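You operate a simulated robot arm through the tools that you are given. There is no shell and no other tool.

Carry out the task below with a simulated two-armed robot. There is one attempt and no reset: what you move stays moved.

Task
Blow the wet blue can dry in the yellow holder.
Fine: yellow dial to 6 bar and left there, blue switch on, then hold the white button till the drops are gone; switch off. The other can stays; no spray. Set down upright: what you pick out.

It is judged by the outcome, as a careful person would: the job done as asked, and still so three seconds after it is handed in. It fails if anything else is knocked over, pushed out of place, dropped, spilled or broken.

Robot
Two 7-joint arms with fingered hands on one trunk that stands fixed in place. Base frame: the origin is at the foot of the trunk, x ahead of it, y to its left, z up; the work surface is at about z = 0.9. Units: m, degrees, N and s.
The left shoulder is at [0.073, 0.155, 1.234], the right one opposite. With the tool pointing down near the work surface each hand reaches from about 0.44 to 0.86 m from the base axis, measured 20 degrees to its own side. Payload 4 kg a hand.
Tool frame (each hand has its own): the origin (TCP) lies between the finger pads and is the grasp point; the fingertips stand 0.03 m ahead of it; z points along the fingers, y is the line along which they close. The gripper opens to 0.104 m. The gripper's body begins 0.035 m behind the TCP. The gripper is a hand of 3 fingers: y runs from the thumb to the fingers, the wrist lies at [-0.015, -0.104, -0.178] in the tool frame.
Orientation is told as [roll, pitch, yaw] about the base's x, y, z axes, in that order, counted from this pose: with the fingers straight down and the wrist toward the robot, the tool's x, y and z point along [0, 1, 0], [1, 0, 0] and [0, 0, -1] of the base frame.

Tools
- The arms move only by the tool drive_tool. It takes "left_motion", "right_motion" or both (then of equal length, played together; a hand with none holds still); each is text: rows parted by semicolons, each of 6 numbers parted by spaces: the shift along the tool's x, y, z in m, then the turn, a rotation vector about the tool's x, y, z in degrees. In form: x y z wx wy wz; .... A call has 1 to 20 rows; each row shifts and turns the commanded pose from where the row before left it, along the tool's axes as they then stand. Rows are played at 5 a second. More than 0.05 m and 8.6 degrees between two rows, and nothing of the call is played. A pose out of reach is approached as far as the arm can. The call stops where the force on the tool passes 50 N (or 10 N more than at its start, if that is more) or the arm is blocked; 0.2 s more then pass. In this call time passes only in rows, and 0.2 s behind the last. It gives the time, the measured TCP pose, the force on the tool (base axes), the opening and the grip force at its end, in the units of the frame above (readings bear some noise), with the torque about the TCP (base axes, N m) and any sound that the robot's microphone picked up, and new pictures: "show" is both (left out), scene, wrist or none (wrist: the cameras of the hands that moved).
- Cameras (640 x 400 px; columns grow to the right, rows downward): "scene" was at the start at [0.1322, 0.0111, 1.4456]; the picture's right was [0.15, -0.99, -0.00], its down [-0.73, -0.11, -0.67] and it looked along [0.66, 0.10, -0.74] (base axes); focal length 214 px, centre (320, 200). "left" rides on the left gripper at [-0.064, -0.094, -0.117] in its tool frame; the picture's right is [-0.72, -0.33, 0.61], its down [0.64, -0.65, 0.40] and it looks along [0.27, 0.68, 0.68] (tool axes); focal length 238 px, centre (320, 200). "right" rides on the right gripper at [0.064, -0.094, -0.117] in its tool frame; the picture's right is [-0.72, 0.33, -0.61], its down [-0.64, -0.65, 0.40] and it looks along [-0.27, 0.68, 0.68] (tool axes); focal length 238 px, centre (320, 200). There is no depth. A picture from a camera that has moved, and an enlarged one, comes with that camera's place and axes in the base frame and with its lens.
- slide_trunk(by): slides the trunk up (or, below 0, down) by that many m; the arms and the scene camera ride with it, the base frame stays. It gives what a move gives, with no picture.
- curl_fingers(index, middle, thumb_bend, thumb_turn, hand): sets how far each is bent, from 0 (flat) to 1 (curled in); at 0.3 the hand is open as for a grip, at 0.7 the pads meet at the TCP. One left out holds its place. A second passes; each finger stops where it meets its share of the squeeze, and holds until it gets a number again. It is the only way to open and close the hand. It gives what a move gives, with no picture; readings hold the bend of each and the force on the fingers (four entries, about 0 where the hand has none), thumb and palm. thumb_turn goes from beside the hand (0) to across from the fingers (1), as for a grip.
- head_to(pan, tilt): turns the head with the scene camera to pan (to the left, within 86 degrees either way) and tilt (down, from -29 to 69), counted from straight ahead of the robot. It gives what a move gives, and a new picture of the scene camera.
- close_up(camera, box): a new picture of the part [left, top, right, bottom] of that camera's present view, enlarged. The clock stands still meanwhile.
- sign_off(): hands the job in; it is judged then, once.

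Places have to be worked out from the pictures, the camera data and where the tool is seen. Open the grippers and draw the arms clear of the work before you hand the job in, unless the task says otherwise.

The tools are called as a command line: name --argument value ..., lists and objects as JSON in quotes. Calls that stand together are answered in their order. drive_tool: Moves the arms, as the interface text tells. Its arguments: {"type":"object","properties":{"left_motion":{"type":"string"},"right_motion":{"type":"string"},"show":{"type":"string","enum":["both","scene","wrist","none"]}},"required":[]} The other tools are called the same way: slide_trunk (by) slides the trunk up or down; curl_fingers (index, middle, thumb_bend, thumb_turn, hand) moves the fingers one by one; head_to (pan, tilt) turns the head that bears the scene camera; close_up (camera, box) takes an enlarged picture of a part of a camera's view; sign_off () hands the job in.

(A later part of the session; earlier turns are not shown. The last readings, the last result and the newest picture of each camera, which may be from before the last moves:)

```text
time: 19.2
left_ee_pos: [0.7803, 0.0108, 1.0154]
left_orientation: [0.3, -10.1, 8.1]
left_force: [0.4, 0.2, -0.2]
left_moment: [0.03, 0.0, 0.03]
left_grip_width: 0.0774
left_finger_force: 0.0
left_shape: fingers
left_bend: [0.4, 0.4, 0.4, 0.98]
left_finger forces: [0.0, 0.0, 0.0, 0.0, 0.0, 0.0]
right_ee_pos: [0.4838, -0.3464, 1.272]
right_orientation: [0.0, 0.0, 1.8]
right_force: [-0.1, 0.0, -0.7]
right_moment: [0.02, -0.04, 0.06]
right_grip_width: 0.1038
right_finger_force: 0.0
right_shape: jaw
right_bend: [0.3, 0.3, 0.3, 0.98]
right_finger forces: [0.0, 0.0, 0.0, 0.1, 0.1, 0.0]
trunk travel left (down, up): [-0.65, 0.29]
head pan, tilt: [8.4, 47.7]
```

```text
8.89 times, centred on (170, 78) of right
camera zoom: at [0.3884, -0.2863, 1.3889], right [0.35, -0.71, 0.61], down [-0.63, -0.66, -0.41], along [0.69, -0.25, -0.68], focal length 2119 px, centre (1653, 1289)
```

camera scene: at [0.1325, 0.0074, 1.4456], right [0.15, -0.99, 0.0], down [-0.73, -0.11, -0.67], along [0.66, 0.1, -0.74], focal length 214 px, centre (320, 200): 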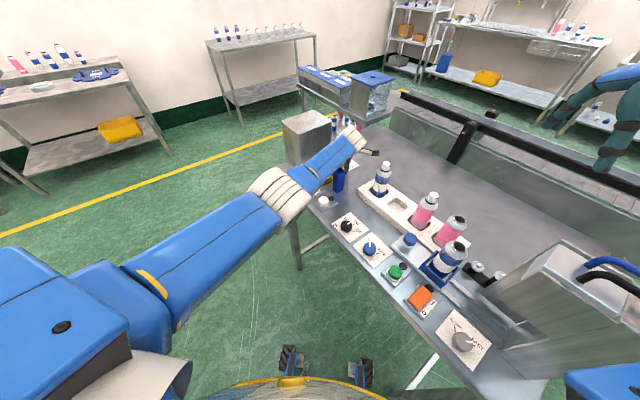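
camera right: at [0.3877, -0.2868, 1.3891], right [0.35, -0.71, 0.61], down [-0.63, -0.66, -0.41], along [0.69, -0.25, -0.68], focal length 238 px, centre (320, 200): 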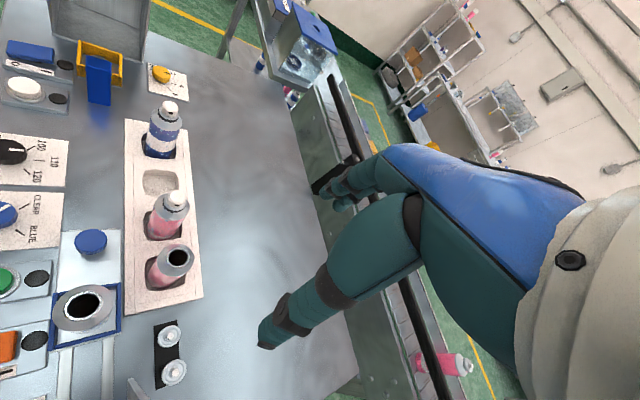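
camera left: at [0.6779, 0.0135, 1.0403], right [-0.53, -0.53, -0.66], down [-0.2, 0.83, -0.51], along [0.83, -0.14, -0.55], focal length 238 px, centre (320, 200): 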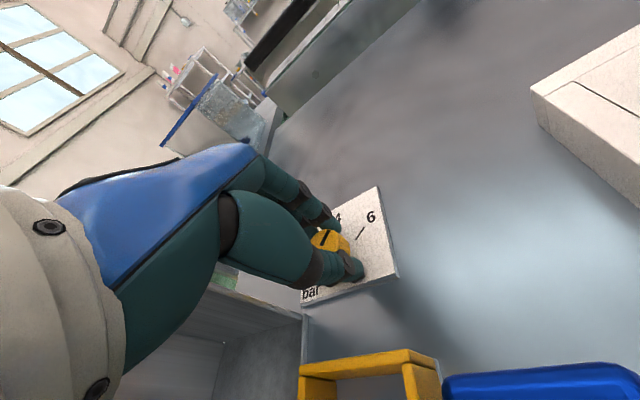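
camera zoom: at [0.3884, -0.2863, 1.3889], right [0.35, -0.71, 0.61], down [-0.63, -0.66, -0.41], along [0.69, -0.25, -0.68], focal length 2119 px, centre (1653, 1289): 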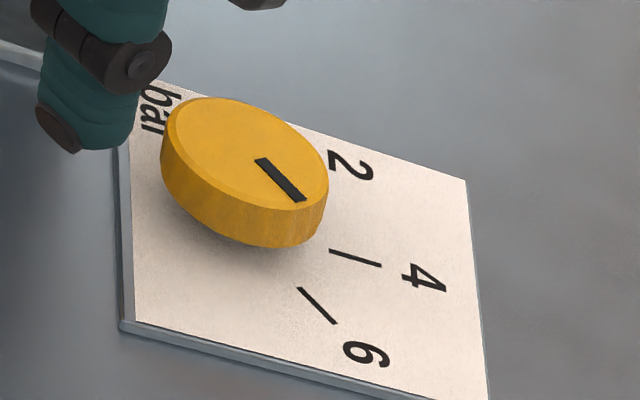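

The pointer is now parallel to the 6 tick in both views, so the dial stands at 6. I lift the left hand clear and draw it back.

drive_tool --left_motion "0 0.0061 -0.0345 0 0 0;0 0.0061 -0.0345 0 0 0;0 0.0061 -0.0345 0 0 0;0.0056 -0.039 -0.0069 0 0 0;0.0056 -0.039 -0.0069 0 0 0;0.0056 -0.039 -0.0069 0 0 0;0.0056 -0.039 -0.0069 0 0 0;0.0056 -0.039 -0.0069 0 0 0" --show "both"

close_up --camera "left" --box '[300, 180, 460, 320]'

close_up --camera "left" --box '[420, 110, 600, 270]'

close_up --camera "scene" --box '[290, 145, 370, 225]'

close_up --camera "right" --box '[50, 30, 210, 180]'

```text
time: 21.0
left_ee_pos: [0.5821, 0.0081, 1.1202]
left_orientation: [0.1, -10.1, 8.0]
left_force: [0.5, 0.3, -0.4]
left_moment: [0.0, 0.04, 0.01]
left_grip_width: 0.0776
left_finger_force: 0.1
left_shape: fingers
left_bend: [0.4, 0.4, 0.4, 0.98]
left_finger forces: [0.0, 0.0, 0.0, 0.1, 0.0, 0.1]
right_ee_pos: [0.4823, -0.3458, 1.2715]
right_orientation: [0.1, -0.1, 1.7]
right_force: [0.4, 0.4, -0.2]
right_moment: [-0.04, -0.02, -0.03]
right_grip_width: 0.1039
right_finger_force: 0.0
right_shape: jaw
right_bend: [0.3, 0.3, 0.3, 0.98]
right_finger forces: [0.1, 0.0, 0.0, 0.0, 0.0, 0.0]
trunk travel left (down, up): [-0.65, 0.29]
head pan, tilt: [8.4, 47.7]
camera scene: at [0.1298, 0.0074, 1.4459], right [0.15, -0.99, 0.0], down [-0.73, -0.11, -0.67], along [0.67, 0.1, -0.74], focal length 214 px, centre (320, 200)
camera left: at [0.4767, -0.0723, 1.2193], right [-0.11, -0.74, -0.66], down [-0.65, 0.56, -0.51], along [0.75, 0.38, -0.55], focal length 238 px, centre (320, 200)
```

scene: 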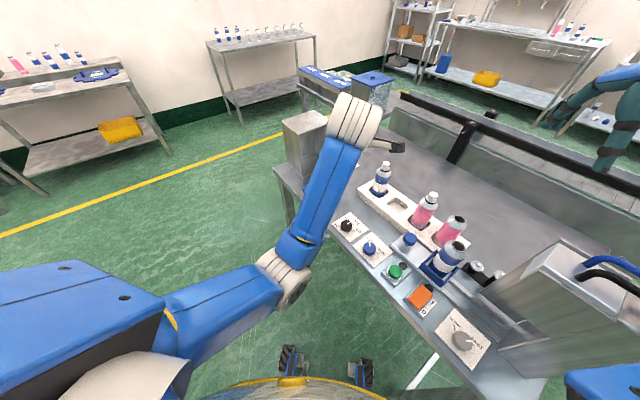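
left: 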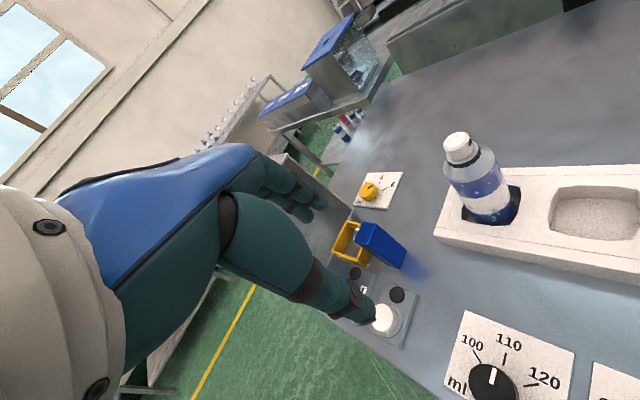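

```text
2.86 times, centred on (380, 250) of left
camera zoom: at [0.4767, -0.0723, 1.2193], right [-0.11, -0.74, -0.66], down [-0.65, 0.56, -0.51], along [0.75, 0.38, -0.55], focal length 681 px, centre (149, 57)
```

zoom: 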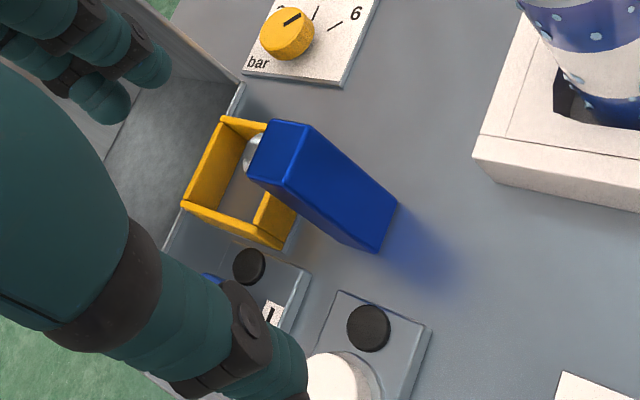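

```text
2.50 times, centred on (510, 190) of left
camera zoom: at [0.4767, -0.0723, 1.2193], right [-0.11, -0.74, -0.66], down [-0.65, 0.56, -0.51], along [0.75, 0.38, -0.55], focal length 596 px, centre (-155, 225)
```

zoom: 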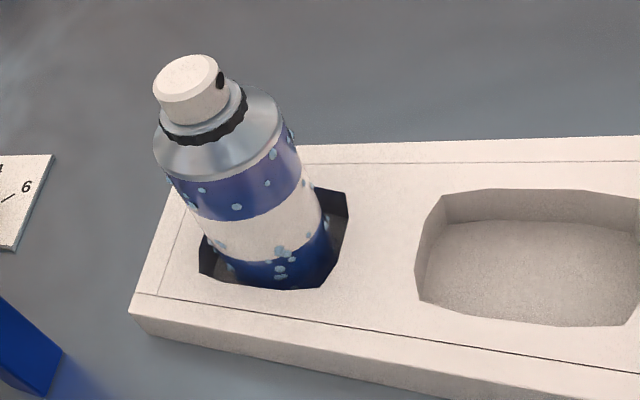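

```text
5.00 times, centred on (330, 185) of scene
camera zoom: at [0.1298, 0.0074, 1.4459], right [0.15, -0.99, 0.0], down [-0.73, -0.11, -0.67], along [0.67, 0.1, -0.74], focal length 1072 px, centre (270, 275)
```

zoom: 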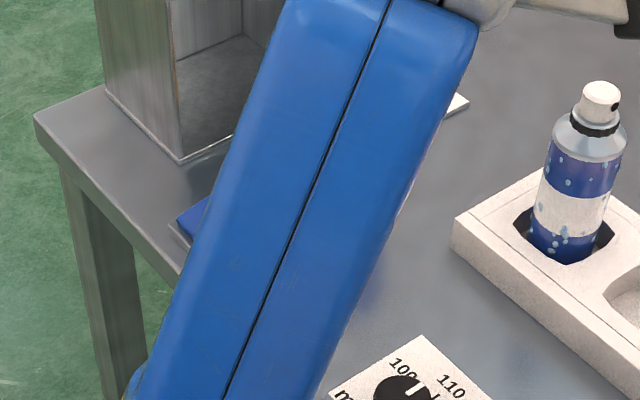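

```text
2.67 times, centred on (130, 105) of right
camera zoom: at [0.3866, -0.2858, 1.3895], right [0.35, -0.71, 0.61], down [-0.63, -0.66, -0.41], along [0.69, -0.25, -0.68], focal length 636 px, centre (827, 453)
```

zoom: 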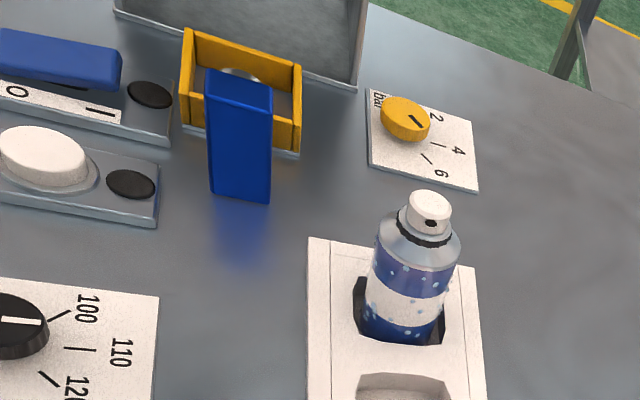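

Triangulated: can axis ≈ (0.662, -0.112), cap top z≈1.044, cylinder top ≈0.993; holder ≈ (0.7275, 0.0775), nozzle block top ≈0.982. I reorient the left hand in free air to a side grasp (yaw −90°, fingers 50° below horizontal) and open it.

drive_tool --left_motion "0 -0.01 -0.005 5 0 0;0 -0.01 -0.005 5 0 0;0 0 0 0 0 8.17;0 0 0 0 0 8.17;0 0 0 0 0 8.17;0 0 0 0 0 8.17;0 0 0 0 0 8.17;0 0 0 0 0 8.17;0 0 0 0 0 8.17;0 0 0 0 0 8.17;0 0 0 0 0 8.17;0 0 0 0 0 8.17;0 0 0 0 0 8.17;0 0 0 0 0 8.17;0 0 0 0 8 0;0 0 0 0 8 0;0 0 0 0 8 0;0 0 0 0 8 0;0 0 0 0 8 0" --show "both"

curl_fingers --hand "left" --index 0.3 --middle 0.3 --thumb_bend 0.3

```text
time: 25.0
left_ee_pos: [0.5565, 0.0019, 1.0936]
left_orientation: [40.1, 0.0, -90.3]
left_force: [-0.8, -0.1, 0.5]
left_moment: [-0.02, -0.04, -0.01]
left_grip_width: 0.0778
left_finger_force: 0.0
left_shape: fingers
left_bend: [0.4, 0.4, 0.4, 0.97]
left_finger forces: [0.1, 0.0, 0.0, 0.0, 0.0, 0.0]
left hand out of reach, approached as far as the arm can: row 7, 8
right_ee_pos: [0.4836, -0.3445, 1.2718]
right_orientation: [0.1, -0.1, 1.8]
right_force: [0.0, -0.5, 0.7]
right_moment: [0.02, -0.01, -0.02]
right_grip_width: 0.1036
right_finger_force: 0.0
right_shape: jaw
right_bend: [0.3, 0.3, 0.3, 0.98]
right_finger forces: [0.1, 0.0, 0.0, 0.1, 0.0, 0.1]
trunk travel left (down, up): [-0.65, 0.29]
head pan, tilt: [8.4, 47.7]
camera scene: at [0.1309, 0.0096, 1.4457], right [0.15, -0.99, 0.0], down [-0.73, -0.11, -0.67], along [0.66, 0.1, -0.74], focal length 214 px, centre (320, 200)
camera left: at [0.4319, 0.0949, 1.141], right [-0.15, 0.33, -0.93], down [0.75, 0.65, 0.1], along [0.64, -0.69, -0.35], focal length 238 px, centre (320, 200)
```

scene: 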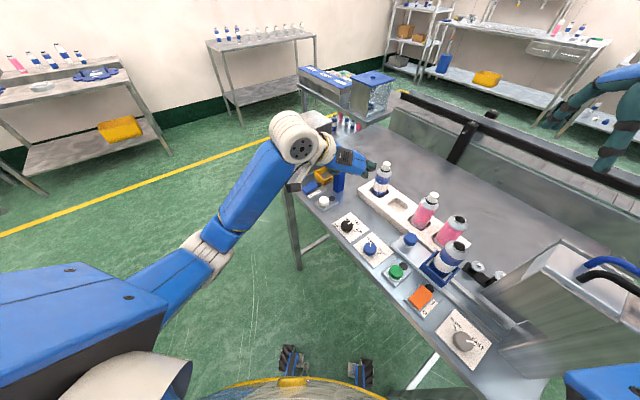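
left: 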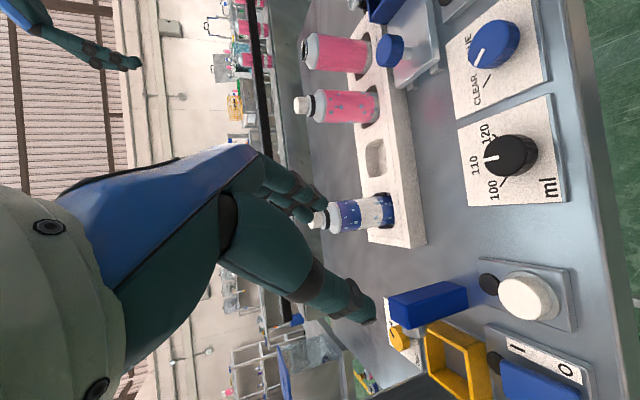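

```text
time: 26.0
left_ee_pos: [0.5574, 0.0007, 1.0931]
left_orientation: [40.0, 0.0, -90.2]
left_force: [0.2, -0.4, 0.0]
left_moment: [-0.01, 0.01, -0.02]
left_grip_width: 0.1026
left_finger_force: 0.1
left_shape: fingers
left_bend: [0.3, 0.3, 0.3, 0.97]
left_finger forces: [0.0, 0.0, 0.0, 0.1, 0.0, 0.1]
right_ee_pos: [0.4836, -0.3455, 1.2721]
right_orientation: [0.1, 0.0, 1.7]
right_force: [0.0, -0.5, 0.1]
right_moment: [-0.01, -0.01, 0.03]
right_grip_width: 0.1039
right_finger_force: 0.1
right_shape: jaw
right_bend: [0.3, 0.3, 0.3, 0.98]
right_finger forces: [0.0, 0.1, 0.1, 0.0, 0.0, 0.0]
trunk travel left (down, up): [-0.65, 0.29]
head pan, tilt: [8.4, 47.7]
```

Orientation reached. I shift to the pre-grasp point 0.12 m back from the can along the approach axis.

drive_tool --left_motion "0 0.0283 0.0108 0 0 0;0 0.0283 0.0108 0 0 0;0 0.0283 0.0108 0 0 0;0 0.0283 0.0108 0 0 0" --show "both"

close_up --camera "right" --box '[70, 50, 250, 200]'

```text
time: 27.0
left_ee_pos: [0.5853, -0.1126, 1.0564]
left_orientation: [40.0, 0.0, -90.1]
left_force: [-0.3, 0.4, 0.4]
left_moment: [0.0, -0.01, 0.0]
left_grip_width: 0.103
left_finger_force: 0.1
left_shape: fingers
left_bend: [0.3, 0.3, 0.3, 0.97]
left_finger forces: [0.0, 0.0, 0.0, 0.0, 0.0, 0.0]
right_ee_pos: [0.4863, -0.3468, 1.2707]
right_orientation: [0.0, -0.1, 1.9]
right_force: [0.4, 0.3, 0.2]
right_moment: [0.01, 0.01, 0.01]
right_grip_width: 0.104
right_finger_force: 0.0
right_shape: jaw
right_bend: [0.3, 0.3, 0.3, 0.98]
right_finger forces: [0.0, 0.0, 0.0, 0.0, 0.0, 0.1]
trunk travel left (down, up): [-0.65, 0.29]
head pan, tilt: [8.4, 47.7]
camera scene: at [0.1325, 0.0068, 1.4456], right [0.15, -0.99, 0.0], down [-0.73, -0.11, -0.67], along [0.66, 0.1, -0.74], focal length 214 px, centre (320, 200)
camera left: at [0.4603, -0.0205, 1.1047], right [-0.16, 0.33, -0.93], down [0.75, 0.65, 0.1], along [0.64, -0.68, -0.35], focal length 238 px, centre (320, 200)
```

scene: 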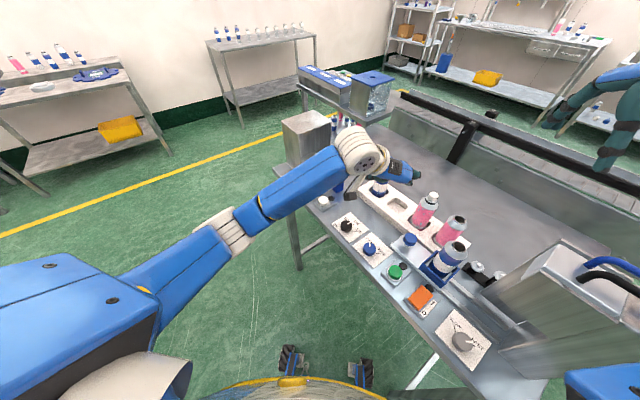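
left: 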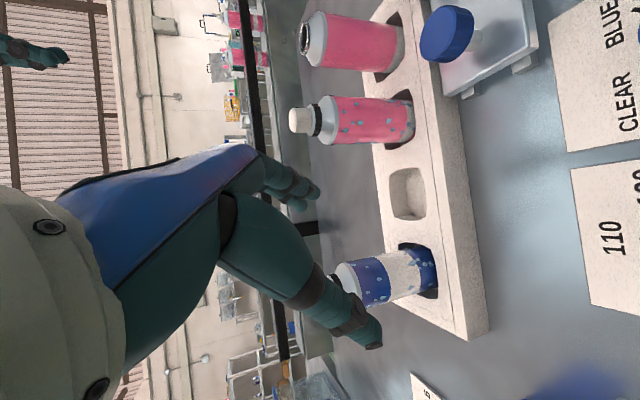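

```text
2.67 times, centred on (160, 125) of right
camera zoom: at [0.389, -0.2866, 1.3886], right [0.35, -0.71, 0.61], down [-0.63, -0.66, -0.41], along [0.69, -0.25, -0.68], focal length 636 px, centre (747, 400)
```

zoom: 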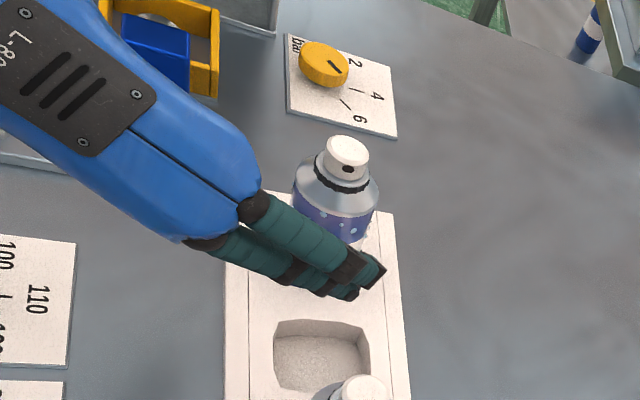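

The can lies right on the approach line. I advance 0.117 m along the fingers so they straddle the can body at z≈0.967.

drive_tool --left_motion "0 0 0.02 0 0 0;0 0 0.02 0 0 0;0 0 0.02 0 0 0;0 0 0.02 0 0 0;0 0 0.02 0 0 0;0 0 0.017 0 0 0" --show "both"

close_up --camera "right" --box '[90, 60, 230, 180]'

close_up --camera "left" --box '[220, 160, 460, 360]'

```text
time: 28.4
left_ee_pos: [0.6605, -0.1091, 0.9688]
left_orientation: [40.0, 0.1, -90.1]
left_force: [0.1, 0.5, 0.4]
left_moment: [0.03, -0.02, 0.0]
left_grip_width: 0.1027
left_finger_force: 0.0
left_shape: fingers
left_bend: [0.3, 0.3, 0.3, 0.97]
left_finger forces: [0.0, 0.1, 0.0, 0.0, 0.0, 0.1]
right_ee_pos: [0.4846, -0.3461, 1.2712]
right_orientation: [0.1, 0.0, 1.9]
right_force: [0.1, 1.3, 0.0]
right_moment: [-0.03, -0.03, -0.02]
right_grip_width: 0.1039
right_finger_force: 0.1
right_shape: jaw
right_bend: [0.3, 0.3, 0.3, 0.98]
right_finger forces: [0.1, 0.1, 0.1, 0.0, 0.1, 0.1]
trunk travel left (down, up): [-0.65, 0.29]
head pan, tilt: [8.4, 47.7]
camera scene: at [0.1326, 0.008, 1.4456], right [0.15, -0.99, 0.0], down [-0.73, -0.11, -0.67], along [0.66, 0.1, -0.74], focal length 214 px, centre (320, 200)
camera left: at [0.536, -0.0163, 1.0171], right [-0.16, 0.33, -0.93], down [0.75, 0.65, 0.1], along [0.64, -0.68, -0.35], focal length 238 px, centre (320, 200)
```

scene: 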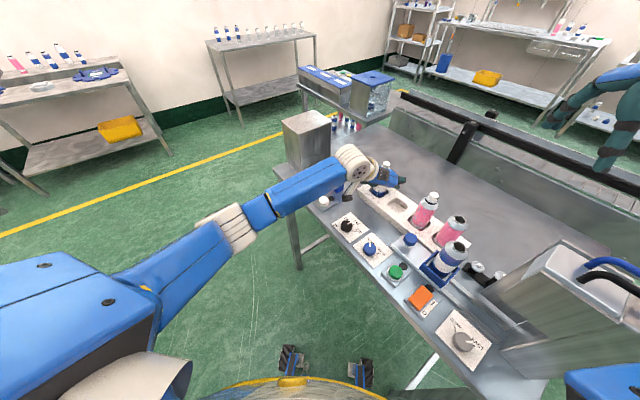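
left: 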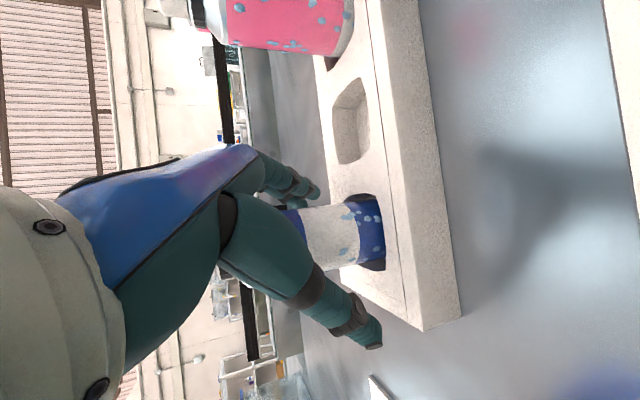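

```text
3.33 times, centred on (160, 120) of right
camera zoom: at [0.3889, -0.2855, 1.3889], right [0.35, -0.71, 0.61], down [-0.63, -0.66, -0.41], along [0.69, -0.25, -0.68], focal length 794 px, centre (853, 467)
```

zoom: 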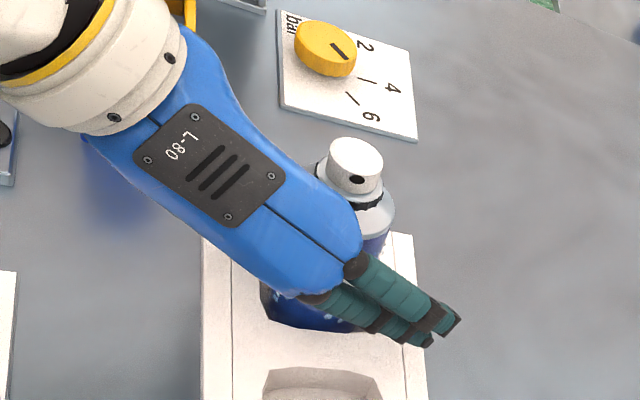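

```text
2.00 times, centred on (340, 260) of left
camera zoom: at [0.536, -0.0163, 1.0171], right [-0.16, 0.33, -0.93], down [0.75, 0.65, 0.1], along [0.64, -0.68, -0.35], focal length 477 px, centre (280, 80)
```

zoom: 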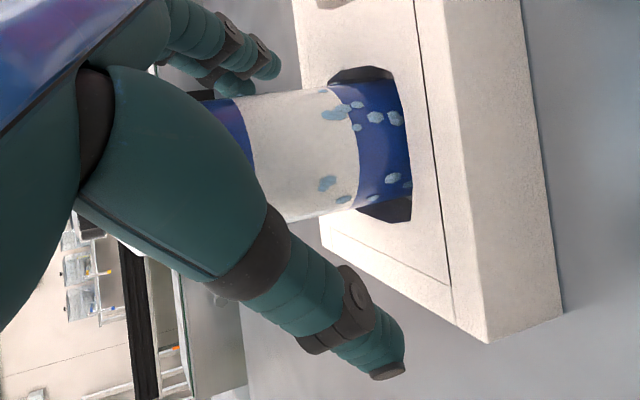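

The can is between thumb and fingers with no contact yet. I nudge 3 mm toward it in −y to centre and close.

drive_tool --left_motion "0 0.003 0.001 0 0 0" --show "none"

curl_fingers --hand "left" --index 0.6 --middle 0.6 --thumb_bend 0.6

close_up --camera "left" --box '[220, 160, 460, 360]'

close_up --camera "right" --box '[90, 60, 230, 180]'

```text
time: 28.8
left_ee_pos: [0.6603, -0.1123, 0.9687]
left_orientation: [40.1, 0.2, -90.2]
left_force: [-0.4, -0.6, -0.3]
left_moment: [0.02, -0.01, 0.0]
left_grip_width: 0.1027
left_finger_force: 0.1
left_shape: fingers
left_bend: [0.3, 0.3, 0.3, 0.97]
left_finger forces: [0.0, 0.0, 0.0, 0.1, 0.0, 0.1]
right_ee_pos: [0.4831, -0.3456, 1.271]
right_orientation: [0.1, -0.1, 1.8]
right_force: [-0.5, -0.2, -0.3]
right_moment: [0.0, 0.02, 0.0]
right_grip_width: 0.1039
right_finger_force: 0.1
right_shape: jaw
right_bend: [0.3, 0.3, 0.3, 0.98]
right_finger forces: [0.0, 0.1, 0.0, 0.1, 0.0, 0.0]
trunk travel left (down, up): [-0.65, 0.29]
head pan, tilt: [8.4, 47.7]
```

```text
time: 29.8
left_ee_pos: [0.6605, -0.1124, 0.97]
left_orientation: [40.0, 0.1, -90.1]
left_force: [-0.2, -0.2, 0.4]
left_moment: [0.0, -0.04, -0.01]
left_grip_width: 0.038
left_finger_force: 3.8
left_shape: fingers
left_bend: [0.55, 0.6, 0.56, 0.97]
left_finger forces: [3.9, 0.1, 0.0, 0.1, 4.1, 0.1]
right_ee_pos: [0.484, -0.3462, 1.2711]
right_orientation: [0.1, 0.0, 1.8]
right_force: [-0.3, 0.3, -0.1]
right_moment: [-0.02, -0.02, -0.03]
right_grip_width: 0.1038
right_finger_force: 0.1
right_shape: jaw
right_bend: [0.3, 0.3, 0.3, 0.98]
right_finger forces: [0.0, 0.0, 0.1, 0.1, 0.0, 0.1]
trunk travel left (down, up): [-0.65, 0.29]
head pan, tilt: [8.4, 47.7]
```

```text
2.00 times, centred on (340, 260) of left
camera zoom: at [0.5356, -0.0198, 1.0175], right [-0.16, 0.33, -0.93], down [0.75, 0.65, 0.1], along [0.64, -0.68, -0.35], focal length 477 px, centre (280, 80)
```

zoom: 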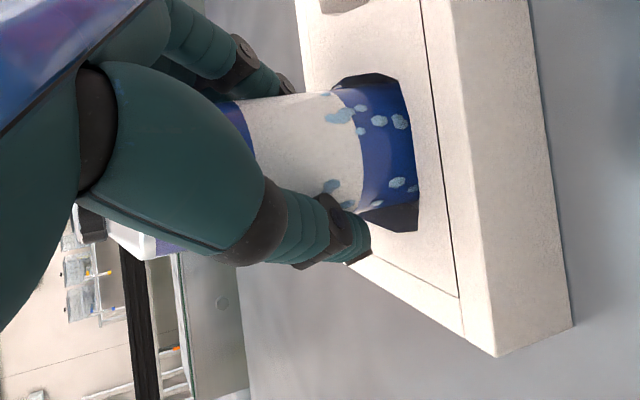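

```text
3.33 times, centred on (160, 120) of right
camera zoom: at [0.3886, -0.2853, 1.389], right [0.35, -0.71, 0.61], down [-0.63, -0.66, -0.41], along [0.69, -0.25, -0.68], focal length 794 px, centre (853, 467)
```

zoom: 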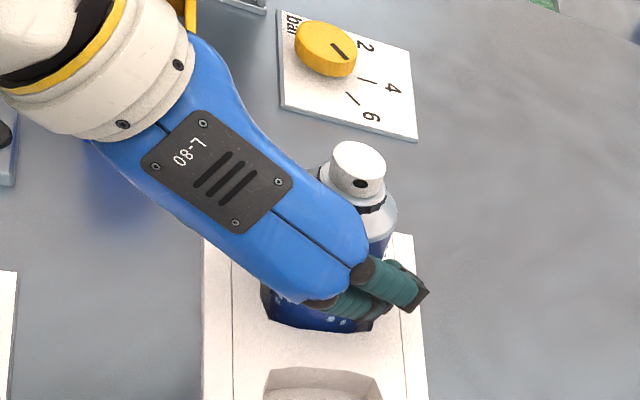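

Index and thumb press about 4 N, the middle not yet. I squeeze further.

curl_fingers --hand "left" --index 0.66 --middle 0.75 --thumb_bend 0.66

close_up --camera "left" --box '[220, 160, 460, 360]'

close_up --camera "right" --box '[90, 60, 230, 180]'

```text
time: 30.8
left_ee_pos: [0.6601, -0.1136, 0.9701]
left_orientation: [40.0, 0.0, -90.1]
left_force: [0.5, -0.9, 2.3]
left_moment: [-0.02, 0.04, 0.02]
left_grip_width: 0.0367
left_finger_force: 16.3
left_shape: fingers
left_bend: [0.58, 0.65, 0.57, 0.96]
left_finger forces: [6.7, 11.2, 0.0, 0.0, 15.0, 0.0]
right_ee_pos: [0.4849, -0.3477, 1.2705]
right_orientation: [0.1, 0.0, 1.8]
right_force: [0.4, -0.6, -0.3]
right_moment: [0.03, -0.01, 0.0]
right_grip_width: 0.1035
right_finger_force: 0.1
right_shape: jaw
right_bend: [0.3, 0.3, 0.3, 0.98]
right_finger forces: [0.1, 0.0, 0.0, 0.1, 0.1, 0.1]
trunk travel left (down, up): [-0.65, 0.29]
head pan, tilt: [8.4, 47.7]
```

```text
2.00 times, centred on (340, 260) of left
camera zoom: at [0.5353, -0.0201, 1.0179], right [-0.16, 0.33, -0.93], down [0.75, 0.65, 0.1], along [0.64, -0.69, -0.35], focal length 477 px, centre (280, 80)
```

zoom: 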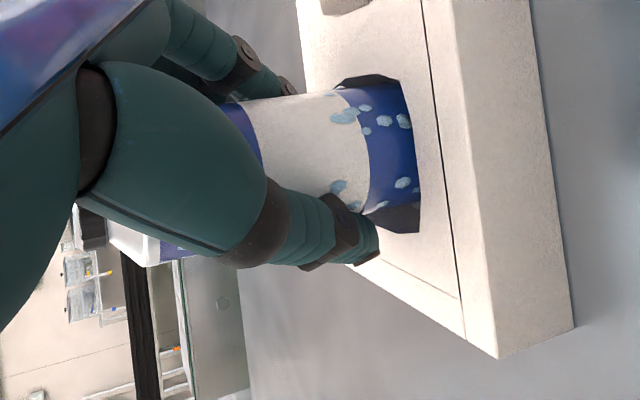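

```text
3.33 times, centred on (160, 120) of right
camera zoom: at [0.3881, -0.2855, 1.3891], right [0.35, -0.71, 0.61], down [-0.63, -0.66, -0.41], along [0.69, -0.25, -0.68], focal length 794 px, centre (853, 467)
```

zoom: 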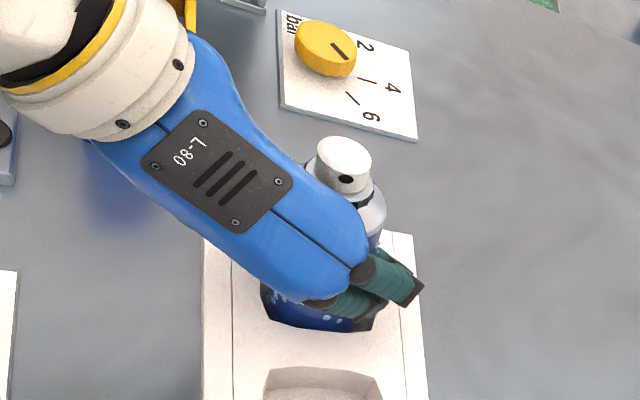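

The extra middle-finger push leaned the can slightly toward the thumb. I ease the middle finger and rebalance with the index.

curl_fingers --hand "left" --index 0.66 --middle 0.63 --thumb_bend 0.64

close_up --camera "right" --box '[90, 60, 230, 180]'

close_up --camera "left" --box '[220, 160, 460, 360]'

```text
time: 31.8
left_ee_pos: [0.6602, -0.1126, 0.9692]
left_orientation: [40.0, 0.1, -90.0]
left_force: [0.1, 0.0, 0.4]
left_moment: [-0.05, -0.02, 0.0]
left_grip_width: 0.0363
left_finger_force: 8.2
left_shape: fingers
left_bend: [0.57, 0.63, 0.57, 0.97]
left_finger forces: [8.3, 0.2, 0.0, 0.0, 8.3, 0.1]
right_ee_pos: [0.4832, -0.3449, 1.2713]
right_orientation: [0.1, 0.0, 1.9]
right_force: [-0.1, 0.1, 0.6]
right_moment: [0.01, -0.03, 0.01]
right_grip_width: 0.1035
right_finger_force: 0.0
right_shape: jaw
right_bend: [0.3, 0.3, 0.3, 0.98]
right_finger forces: [0.0, 0.1, 0.0, 0.1, 0.1, 0.0]
trunk travel left (down, up): [-0.65, 0.29]
head pan, tilt: [8.4, 47.7]
```

```text
3.33 times, centred on (160, 120) of right
camera zoom: at [0.3884, -0.2853, 1.389], right [0.35, -0.71, 0.61], down [-0.63, -0.66, -0.41], along [0.69, -0.25, -0.68], focal length 794 px, centre (853, 467)
```

zoom: 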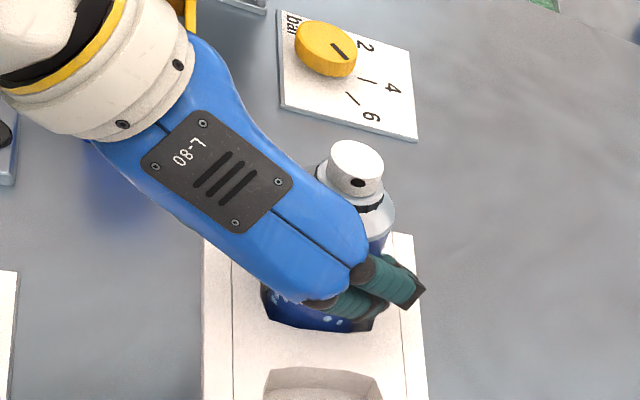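

```text
2.00 times, centred on (340, 260) of left
camera zoom: at [0.5355, -0.0198, 1.0176], right [-0.16, 0.33, -0.93], down [0.75, 0.65, 0.1], along [0.64, -0.68, -0.35], focal length 477 px, centre (280, 80)
```

zoom: 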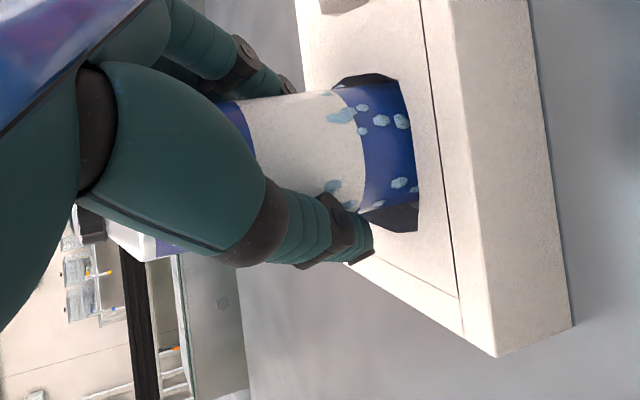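

The can is upright again, pinched at 8 N by index and thumb. I lift 4 cm and check.

drive_tool --left_motion "0.0064 0 -0.0077 0 0 0;0.0064 0 -0.0077 0 0 0;0.0064 0 -0.0077 0 0 0;0.0064 0 -0.0077 0 0 0" --show "wrist"

close_up --camera "right" --box '[90, 40, 230, 180]'

close_up --camera "scene" --box '[330, 130, 430, 220]'

```text
time: 32.8
left_ee_pos: [0.6621, -0.1137, 1.0091]
left_orientation: [40.0, 0.1, -90.2]
left_force: [0.5, 0.4, -1.9]
left_moment: [0.04, 0.0, 0.01]
left_grip_width: 0.0366
left_finger_force: 8.8
left_shape: fingers
left_bend: [0.57, 0.63, 0.57, 0.97]
left_finger forces: [8.0, 0.1, 0.0, 0.0, 8.3, 0.0]
right_ee_pos: [0.4837, -0.346, 1.2713]
right_orientation: [0.0, -0.1, 1.8]
right_force: [0.2, -0.7, -0.9]
right_moment: [0.02, 0.04, -0.01]
right_grip_width: 0.1038
right_finger_force: 0.1
right_shape: jaw
right_bend: [0.3, 0.3, 0.3, 0.98]
right_finger forces: [0.0, 0.0, 0.0, 0.0, 0.1, 0.0]
trunk travel left (down, up): [-0.65, 0.29]
head pan, tilt: [8.4, 47.7]
camera left: at [0.5375, -0.0209, 1.0574], right [-0.16, 0.33, -0.93], down [0.75, 0.65, 0.1], along [0.64, -0.68, -0.35], focal length 238 px, centre (320, 200)
```

left: 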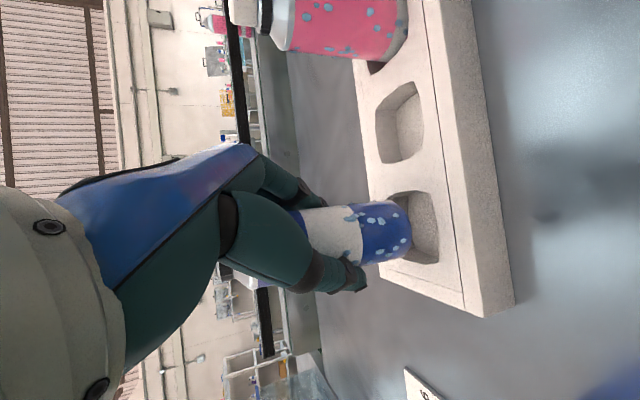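

```text
2.86 times, centred on (160, 110) of right
camera zoom: at [0.3888, -0.2854, 1.3889], right [0.35, -0.71, 0.61], down [-0.63, -0.66, -0.41], along [0.69, -0.25, -0.68], focal length 681 px, centre (777, 457)
```

zoom: 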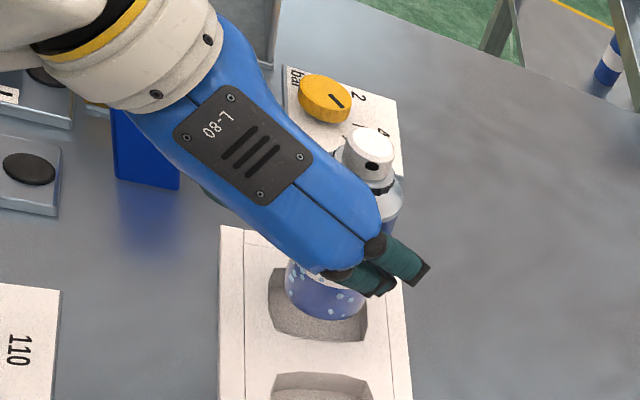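

```text
4.44 times, centred on (380, 175) of scene
camera zoom: at [0.1326, 0.0081, 1.4455], right [0.15, -0.99, 0.0], down [-0.73, -0.11, -0.67], along [0.66, 0.1, -0.74], focal length 953 px, centre (53, 311)
```

zoom: 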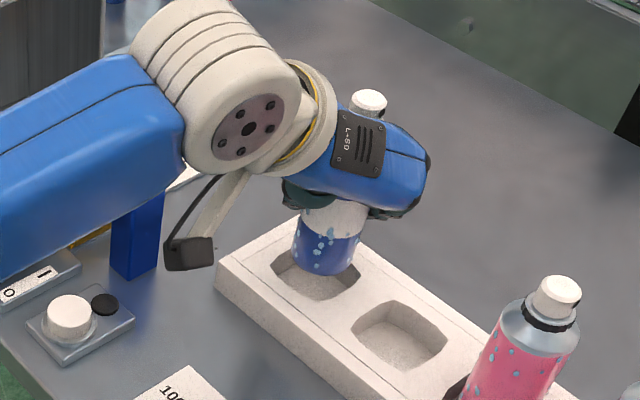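

The can hangs upright and free (≈2 N). I raise it 7.5 cm more and then turn the hand +45° about the vertical so the palm will pass over the nozzle block.

drive_tool --left_motion "0.0161 0 -0.0192 0 0 0;0.0161 0 -0.0192 0 0 0;0.0161 0 -0.0192 0 0 0;0 0 0 4.82 0 -5.745;0 0 0 4.82 0 -5.745;0 0 0 4.82 0 -5.745;0 0 0 4.82 0 -5.745;0 0 0 4.82 0 -5.745;0 0 0 4.82 0 -5.745" --show "both"

close_up --camera "scene" --box '[270, 110, 430, 230]'

close_up --camera "right" --box '[40, 10, 230, 180]'

```text
time: 34.8
left_ee_pos: [0.6629, -0.1149, 1.0859]
left_orientation: [40.1, 0.0, -45.1]
left_force: [0.4, 0.2, -0.7]
left_moment: [0.0, 0.04, 0.01]
left_grip_width: 0.0367
left_finger_force: 7.6
left_shape: fingers
left_bend: [0.57, 0.63, 0.57, 0.97]
left_finger forces: [8.0, 0.1, 0.0, 0.0, 8.2, 0.1]
right_ee_pos: [0.4844, -0.347, 1.2721]
right_orientation: [0.1, 0.1, 1.7]
right_force: [0.6, -0.8, 0.3]
right_moment: [0.01, -0.01, -0.02]
right_grip_width: 0.1038
right_finger_force: 0.0
right_shape: jaw
right_bend: [0.3, 0.3, 0.3, 0.98]
right_finger forces: [0.0, 0.1, 0.0, 0.1, 0.0, 0.0]
trunk travel left (down, up): [-0.65, 0.29]
head pan, tilt: [8.4, 47.7]
camera scene: at [0.1324, 0.0062, 1.4456], right [0.15, -0.99, 0.0], down [-0.73, -0.11, -0.67], along [0.66, 0.1, -0.74], focal length 214 px, centre (320, 200)
camera left: at [0.5065, -0.1378, 1.1333], right [-0.34, 0.12, -0.93], down [0.07, 0.99, 0.1], along [0.94, -0.03, -0.35], focal length 238 px, centre (320, 200)
```

scene: 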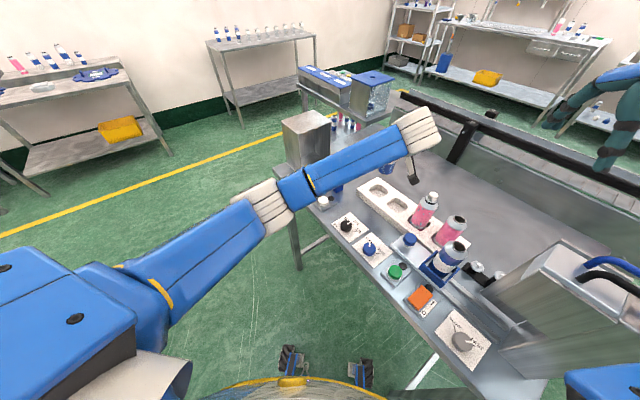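
left: 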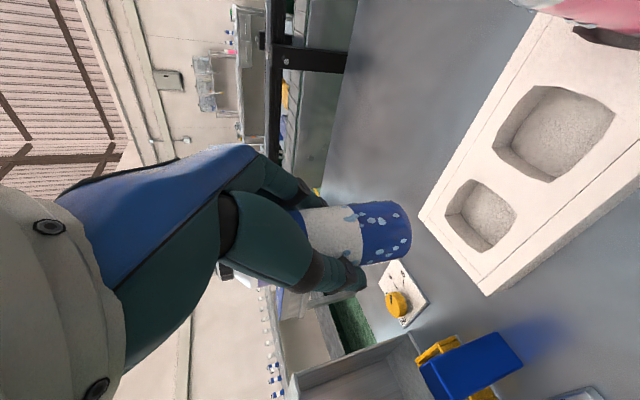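

```text
3.33 times, centred on (350, 170) of scene
camera zoom: at [0.1324, 0.0062, 1.4456], right [0.15, -0.99, 0.0], down [-0.73, -0.11, -0.67], along [0.66, 0.1, -0.74], focal length 715 px, centre (220, 300)
```

zoom: 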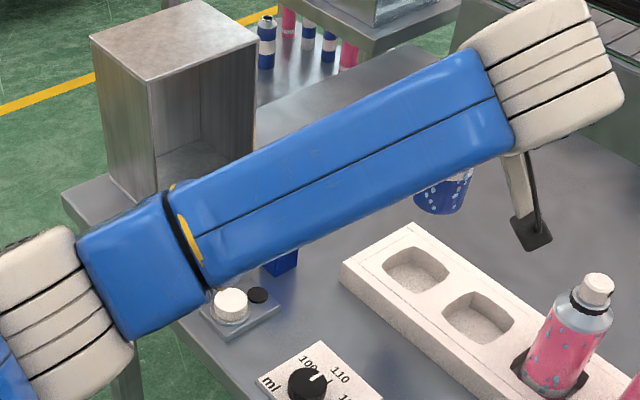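

```text
2.35 times, centred on (135, 95) of right
camera zoom: at [0.3886, -0.2867, 1.3887], right [0.35, -0.71, 0.61], down [-0.63, -0.66, -0.41], along [0.69, -0.25, -0.68], focal length 561 px, centre (755, 447)
```

zoom: 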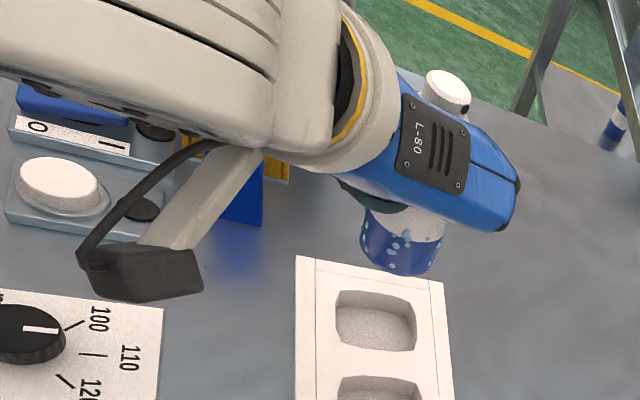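

Can held well; its base is about 6.4 cm below the TCP. I carry it at this height to above the holder, estimated at (0.729, 0.078).

drive_tool --left_motion "0.0278 -0.0179 0.0233 0 0 0;0.0278 -0.0179 0.0233 0 0 0;0.0278 -0.0179 0.0233 0 0 0;0.0278 -0.0179 0.0233 0 0 0;0.0278 -0.0179 0.0233 0 0 0" --show "both"

close_up --camera "right" --box '[40, 10, 180, 130]'

close_up --camera "left" --box '[280, 160, 520, 360]'

```text
time: 36.0
left_ee_pos: [0.7276, 0.0801, 1.0856]
left_orientation: [40.0, 0.0, -45.2]
left_force: [-0.8, -1.5, -1.7]
left_moment: [-0.04, -0.02, 0.01]
left_grip_width: 0.0365
left_finger_force: 8.4
left_shape: fingers
left_bend: [0.57, 0.63, 0.57, 0.97]
left_finger forces: [7.9, 0.2, 0.0, 0.0, 8.0, 0.1]
right_ee_pos: [0.4846, -0.3437, 1.2723]
right_orientation: [0.1, 0.1, 1.9]
right_force: [0.0, 0.0, -0.1]
right_moment: [-0.02, 0.04, 0.02]
right_grip_width: 0.1038
right_finger_force: 0.0
right_shape: jaw
right_bend: [0.3, 0.3, 0.3, 0.98]
right_finger forces: [0.0, 0.0, 0.0, 0.1, 0.0, 0.0]
trunk travel left (down, up): [-0.65, 0.29]
head pan, tilt: [8.4, 47.7]
camera scene: at [0.1332, 0.0109, 1.4455], right [0.15, -0.99, 0.0], down [-0.73, -0.11, -0.67], along [0.66, 0.1, -0.74], focal length 214 px, centre (320, 200)
camera left: at [0.5721, 0.0583, 1.1338], right [-0.34, 0.12, -0.93], down [0.07, 0.99, 0.1], along [0.94, -0.03, -0.35], focal length 238 px, centre (320, 200)
```

scene: 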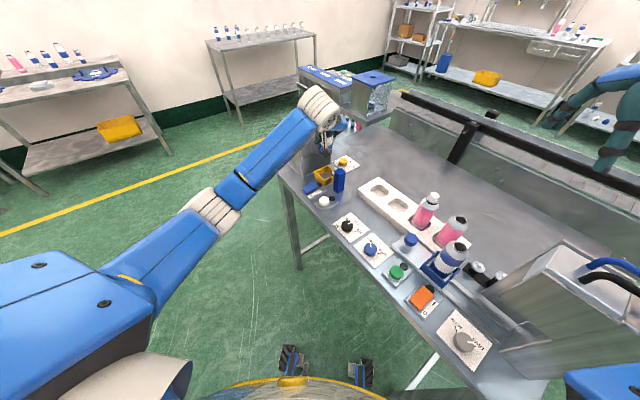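
left: 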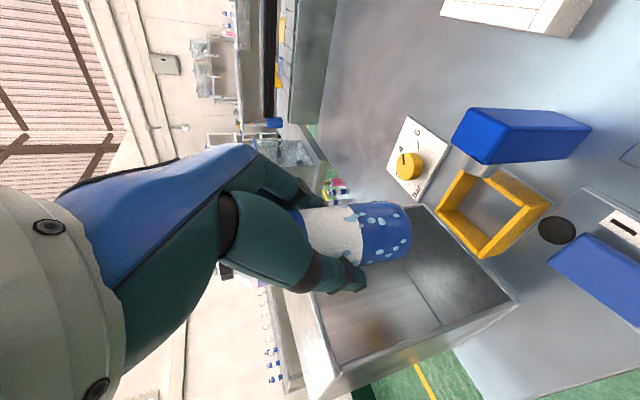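

```text
3.33 times, centred on (110, 70) of right
camera zoom: at [0.3892, -0.283, 1.3893], right [0.35, -0.71, 0.61], down [-0.63, -0.66, -0.4], along [0.69, -0.25, -0.68], focal length 794 px, centre (1020, 633)
```

zoom: 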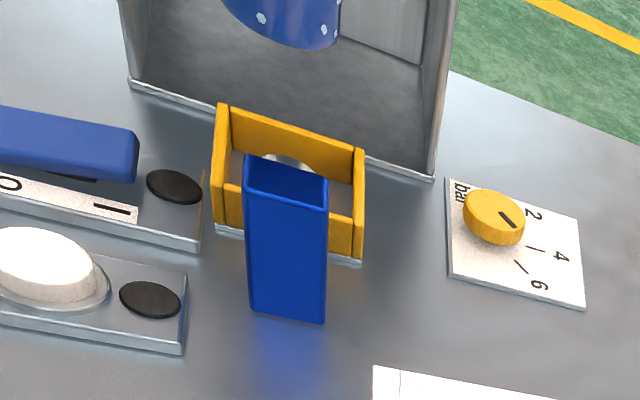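

```text
2.00 times, centred on (400, 260) of left
camera zoom: at [0.5721, 0.0583, 1.1338], right [-0.34, 0.12, -0.93], down [0.07, 0.99, 0.1], along [0.94, -0.03, -0.35], focal length 477 px, centre (160, 80)
```

zoom: 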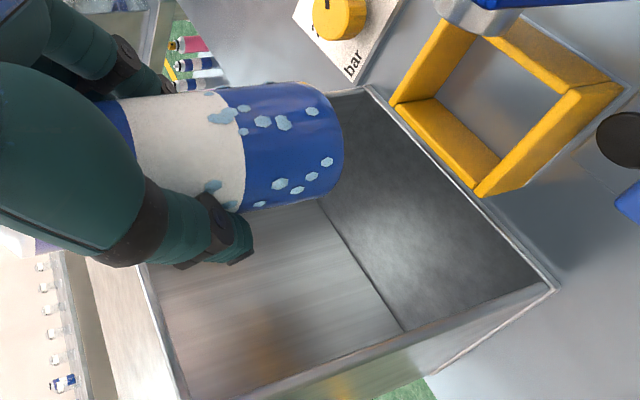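

The left view shows holder and can base clearly; the can needs to go about 4 mm toward −y. I lower to about 2 cm above the rim and re-check alignment.

drive_tool --left_motion "-0.0126 0.0007 0.0139 0 0 0;-0.0126 0.0007 0.0139 0 0 0;-0.0126 0.0007 0.0139 0 0 0;-0.0126 0.0007 0.0139 0 0 0" --show "none"

close_up --camera "right" --box '[60, 10, 150, 90]'

close_up --camera "left" --box '[320, 180, 500, 320]'

```text
time: 37.0
left_ee_pos: [0.7256, 0.0759, 1.0115]
left_orientation: [40.0, 0.1, -45.1]
left_force: [0.3, 0.0, -2.0]
left_moment: [-0.05, -0.01, 0.0]
left_grip_width: 0.0364
left_finger_force: 8.0
left_shape: fingers
left_bend: [0.57, 0.63, 0.57, 0.97]
left_finger forces: [7.9, 0.1, 0.0, 0.0, 8.0, 0.0]
right_ee_pos: [0.4842, -0.3458, 1.2716]
right_orientation: [0.2, -0.1, 1.8]
right_force: [-0.8, -0.1, -0.5]
right_moment: [0.03, -0.03, 0.03]
right_grip_width: 0.1039
right_finger_force: 0.0
right_shape: jaw
right_bend: [0.3, 0.3, 0.3, 0.98]
right_finger forces: [0.0, 0.0, 0.0, 0.0, 0.0, 0.0]
trunk travel left (down, up): [-0.65, 0.29]
head pan, tilt: [8.4, 47.7]
```

```text
5.00 times, centred on (105, 50) of right
camera zoom: at [0.3888, -0.285, 1.3891], right [0.35, -0.71, 0.61], down [-0.63, -0.66, -0.41], along [0.69, -0.25, -0.68], focal length 1192 px, centre (1395, 950)
```

zoom: 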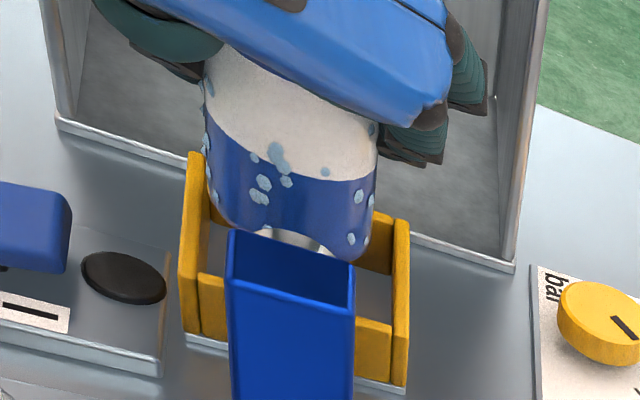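

```text
2.86 times, centred on (410, 250) of left
camera zoom: at [0.5707, 0.0539, 1.0584], right [-0.34, 0.12, -0.93], down [0.07, 0.99, 0.1], along [0.94, -0.03, -0.35], focal length 681 px, centre (63, 57)
```

zoom: 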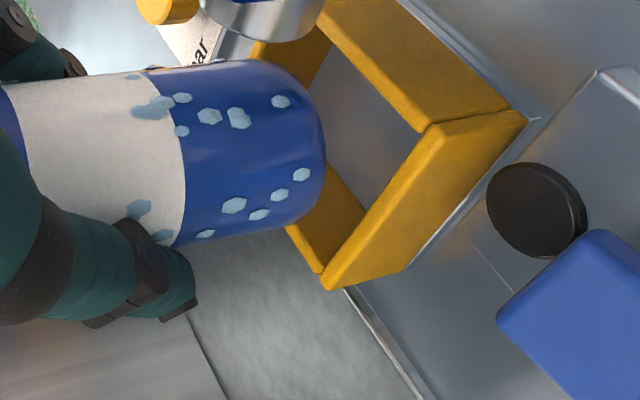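

I enlarge further to check the along-view alignment of can base and holder.

close_up --camera "right" --box '[80, 25, 125, 70]'

close_up --camera "left" --box '[380, 170, 500, 290]'

close_up --camera "scene" --box '[290, 130, 370, 200]'

```text
8.89 times, centred on (102, 48) of right
camera zoom: at [0.3888, -0.285, 1.3891], right [0.35, -0.71, 0.61], down [-0.63, -0.66, -0.41], along [0.69, -0.25, -0.68], focal length 2119 px, centre (2253, 1556)
```

zoom: 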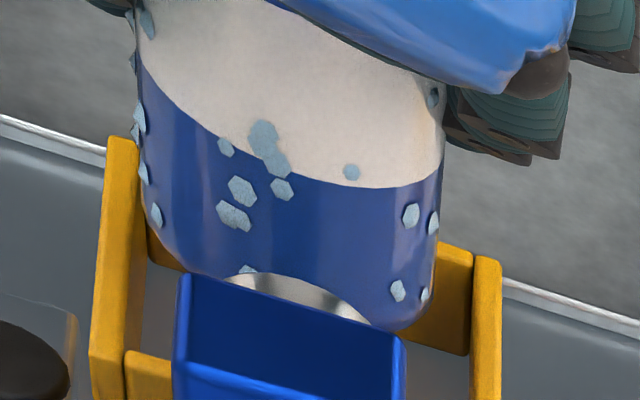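

```text
3.33 times, centred on (440, 230) of left
camera zoom: at [0.5707, 0.0539, 1.0584], right [-0.34, 0.12, -0.93], down [0.07, 0.99, 0.1], along [0.94, -0.03, -0.35], focal length 794 px, centre (-80, 100)
```

zoom: 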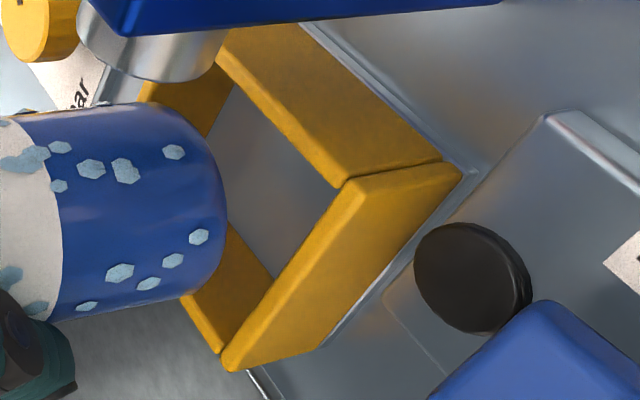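

```text
5.71 times, centred on (330, 165) of scene
camera zoom: at [0.1327, 0.0089, 1.4456], right [0.15, -0.99, 0.0], down [-0.73, -0.11, -0.67], along [0.66, 0.1, -0.74], focal length 1226 px, centre (263, 400)
```

zoom: 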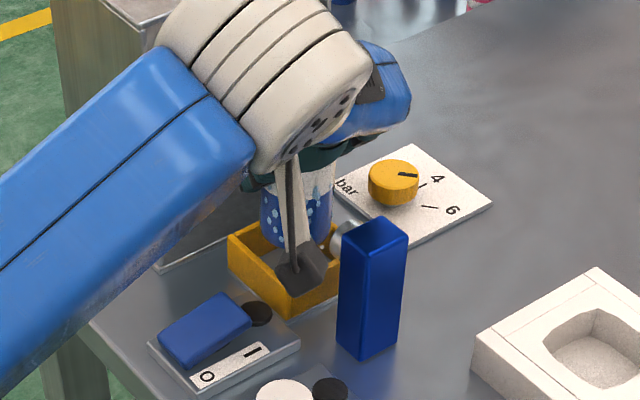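

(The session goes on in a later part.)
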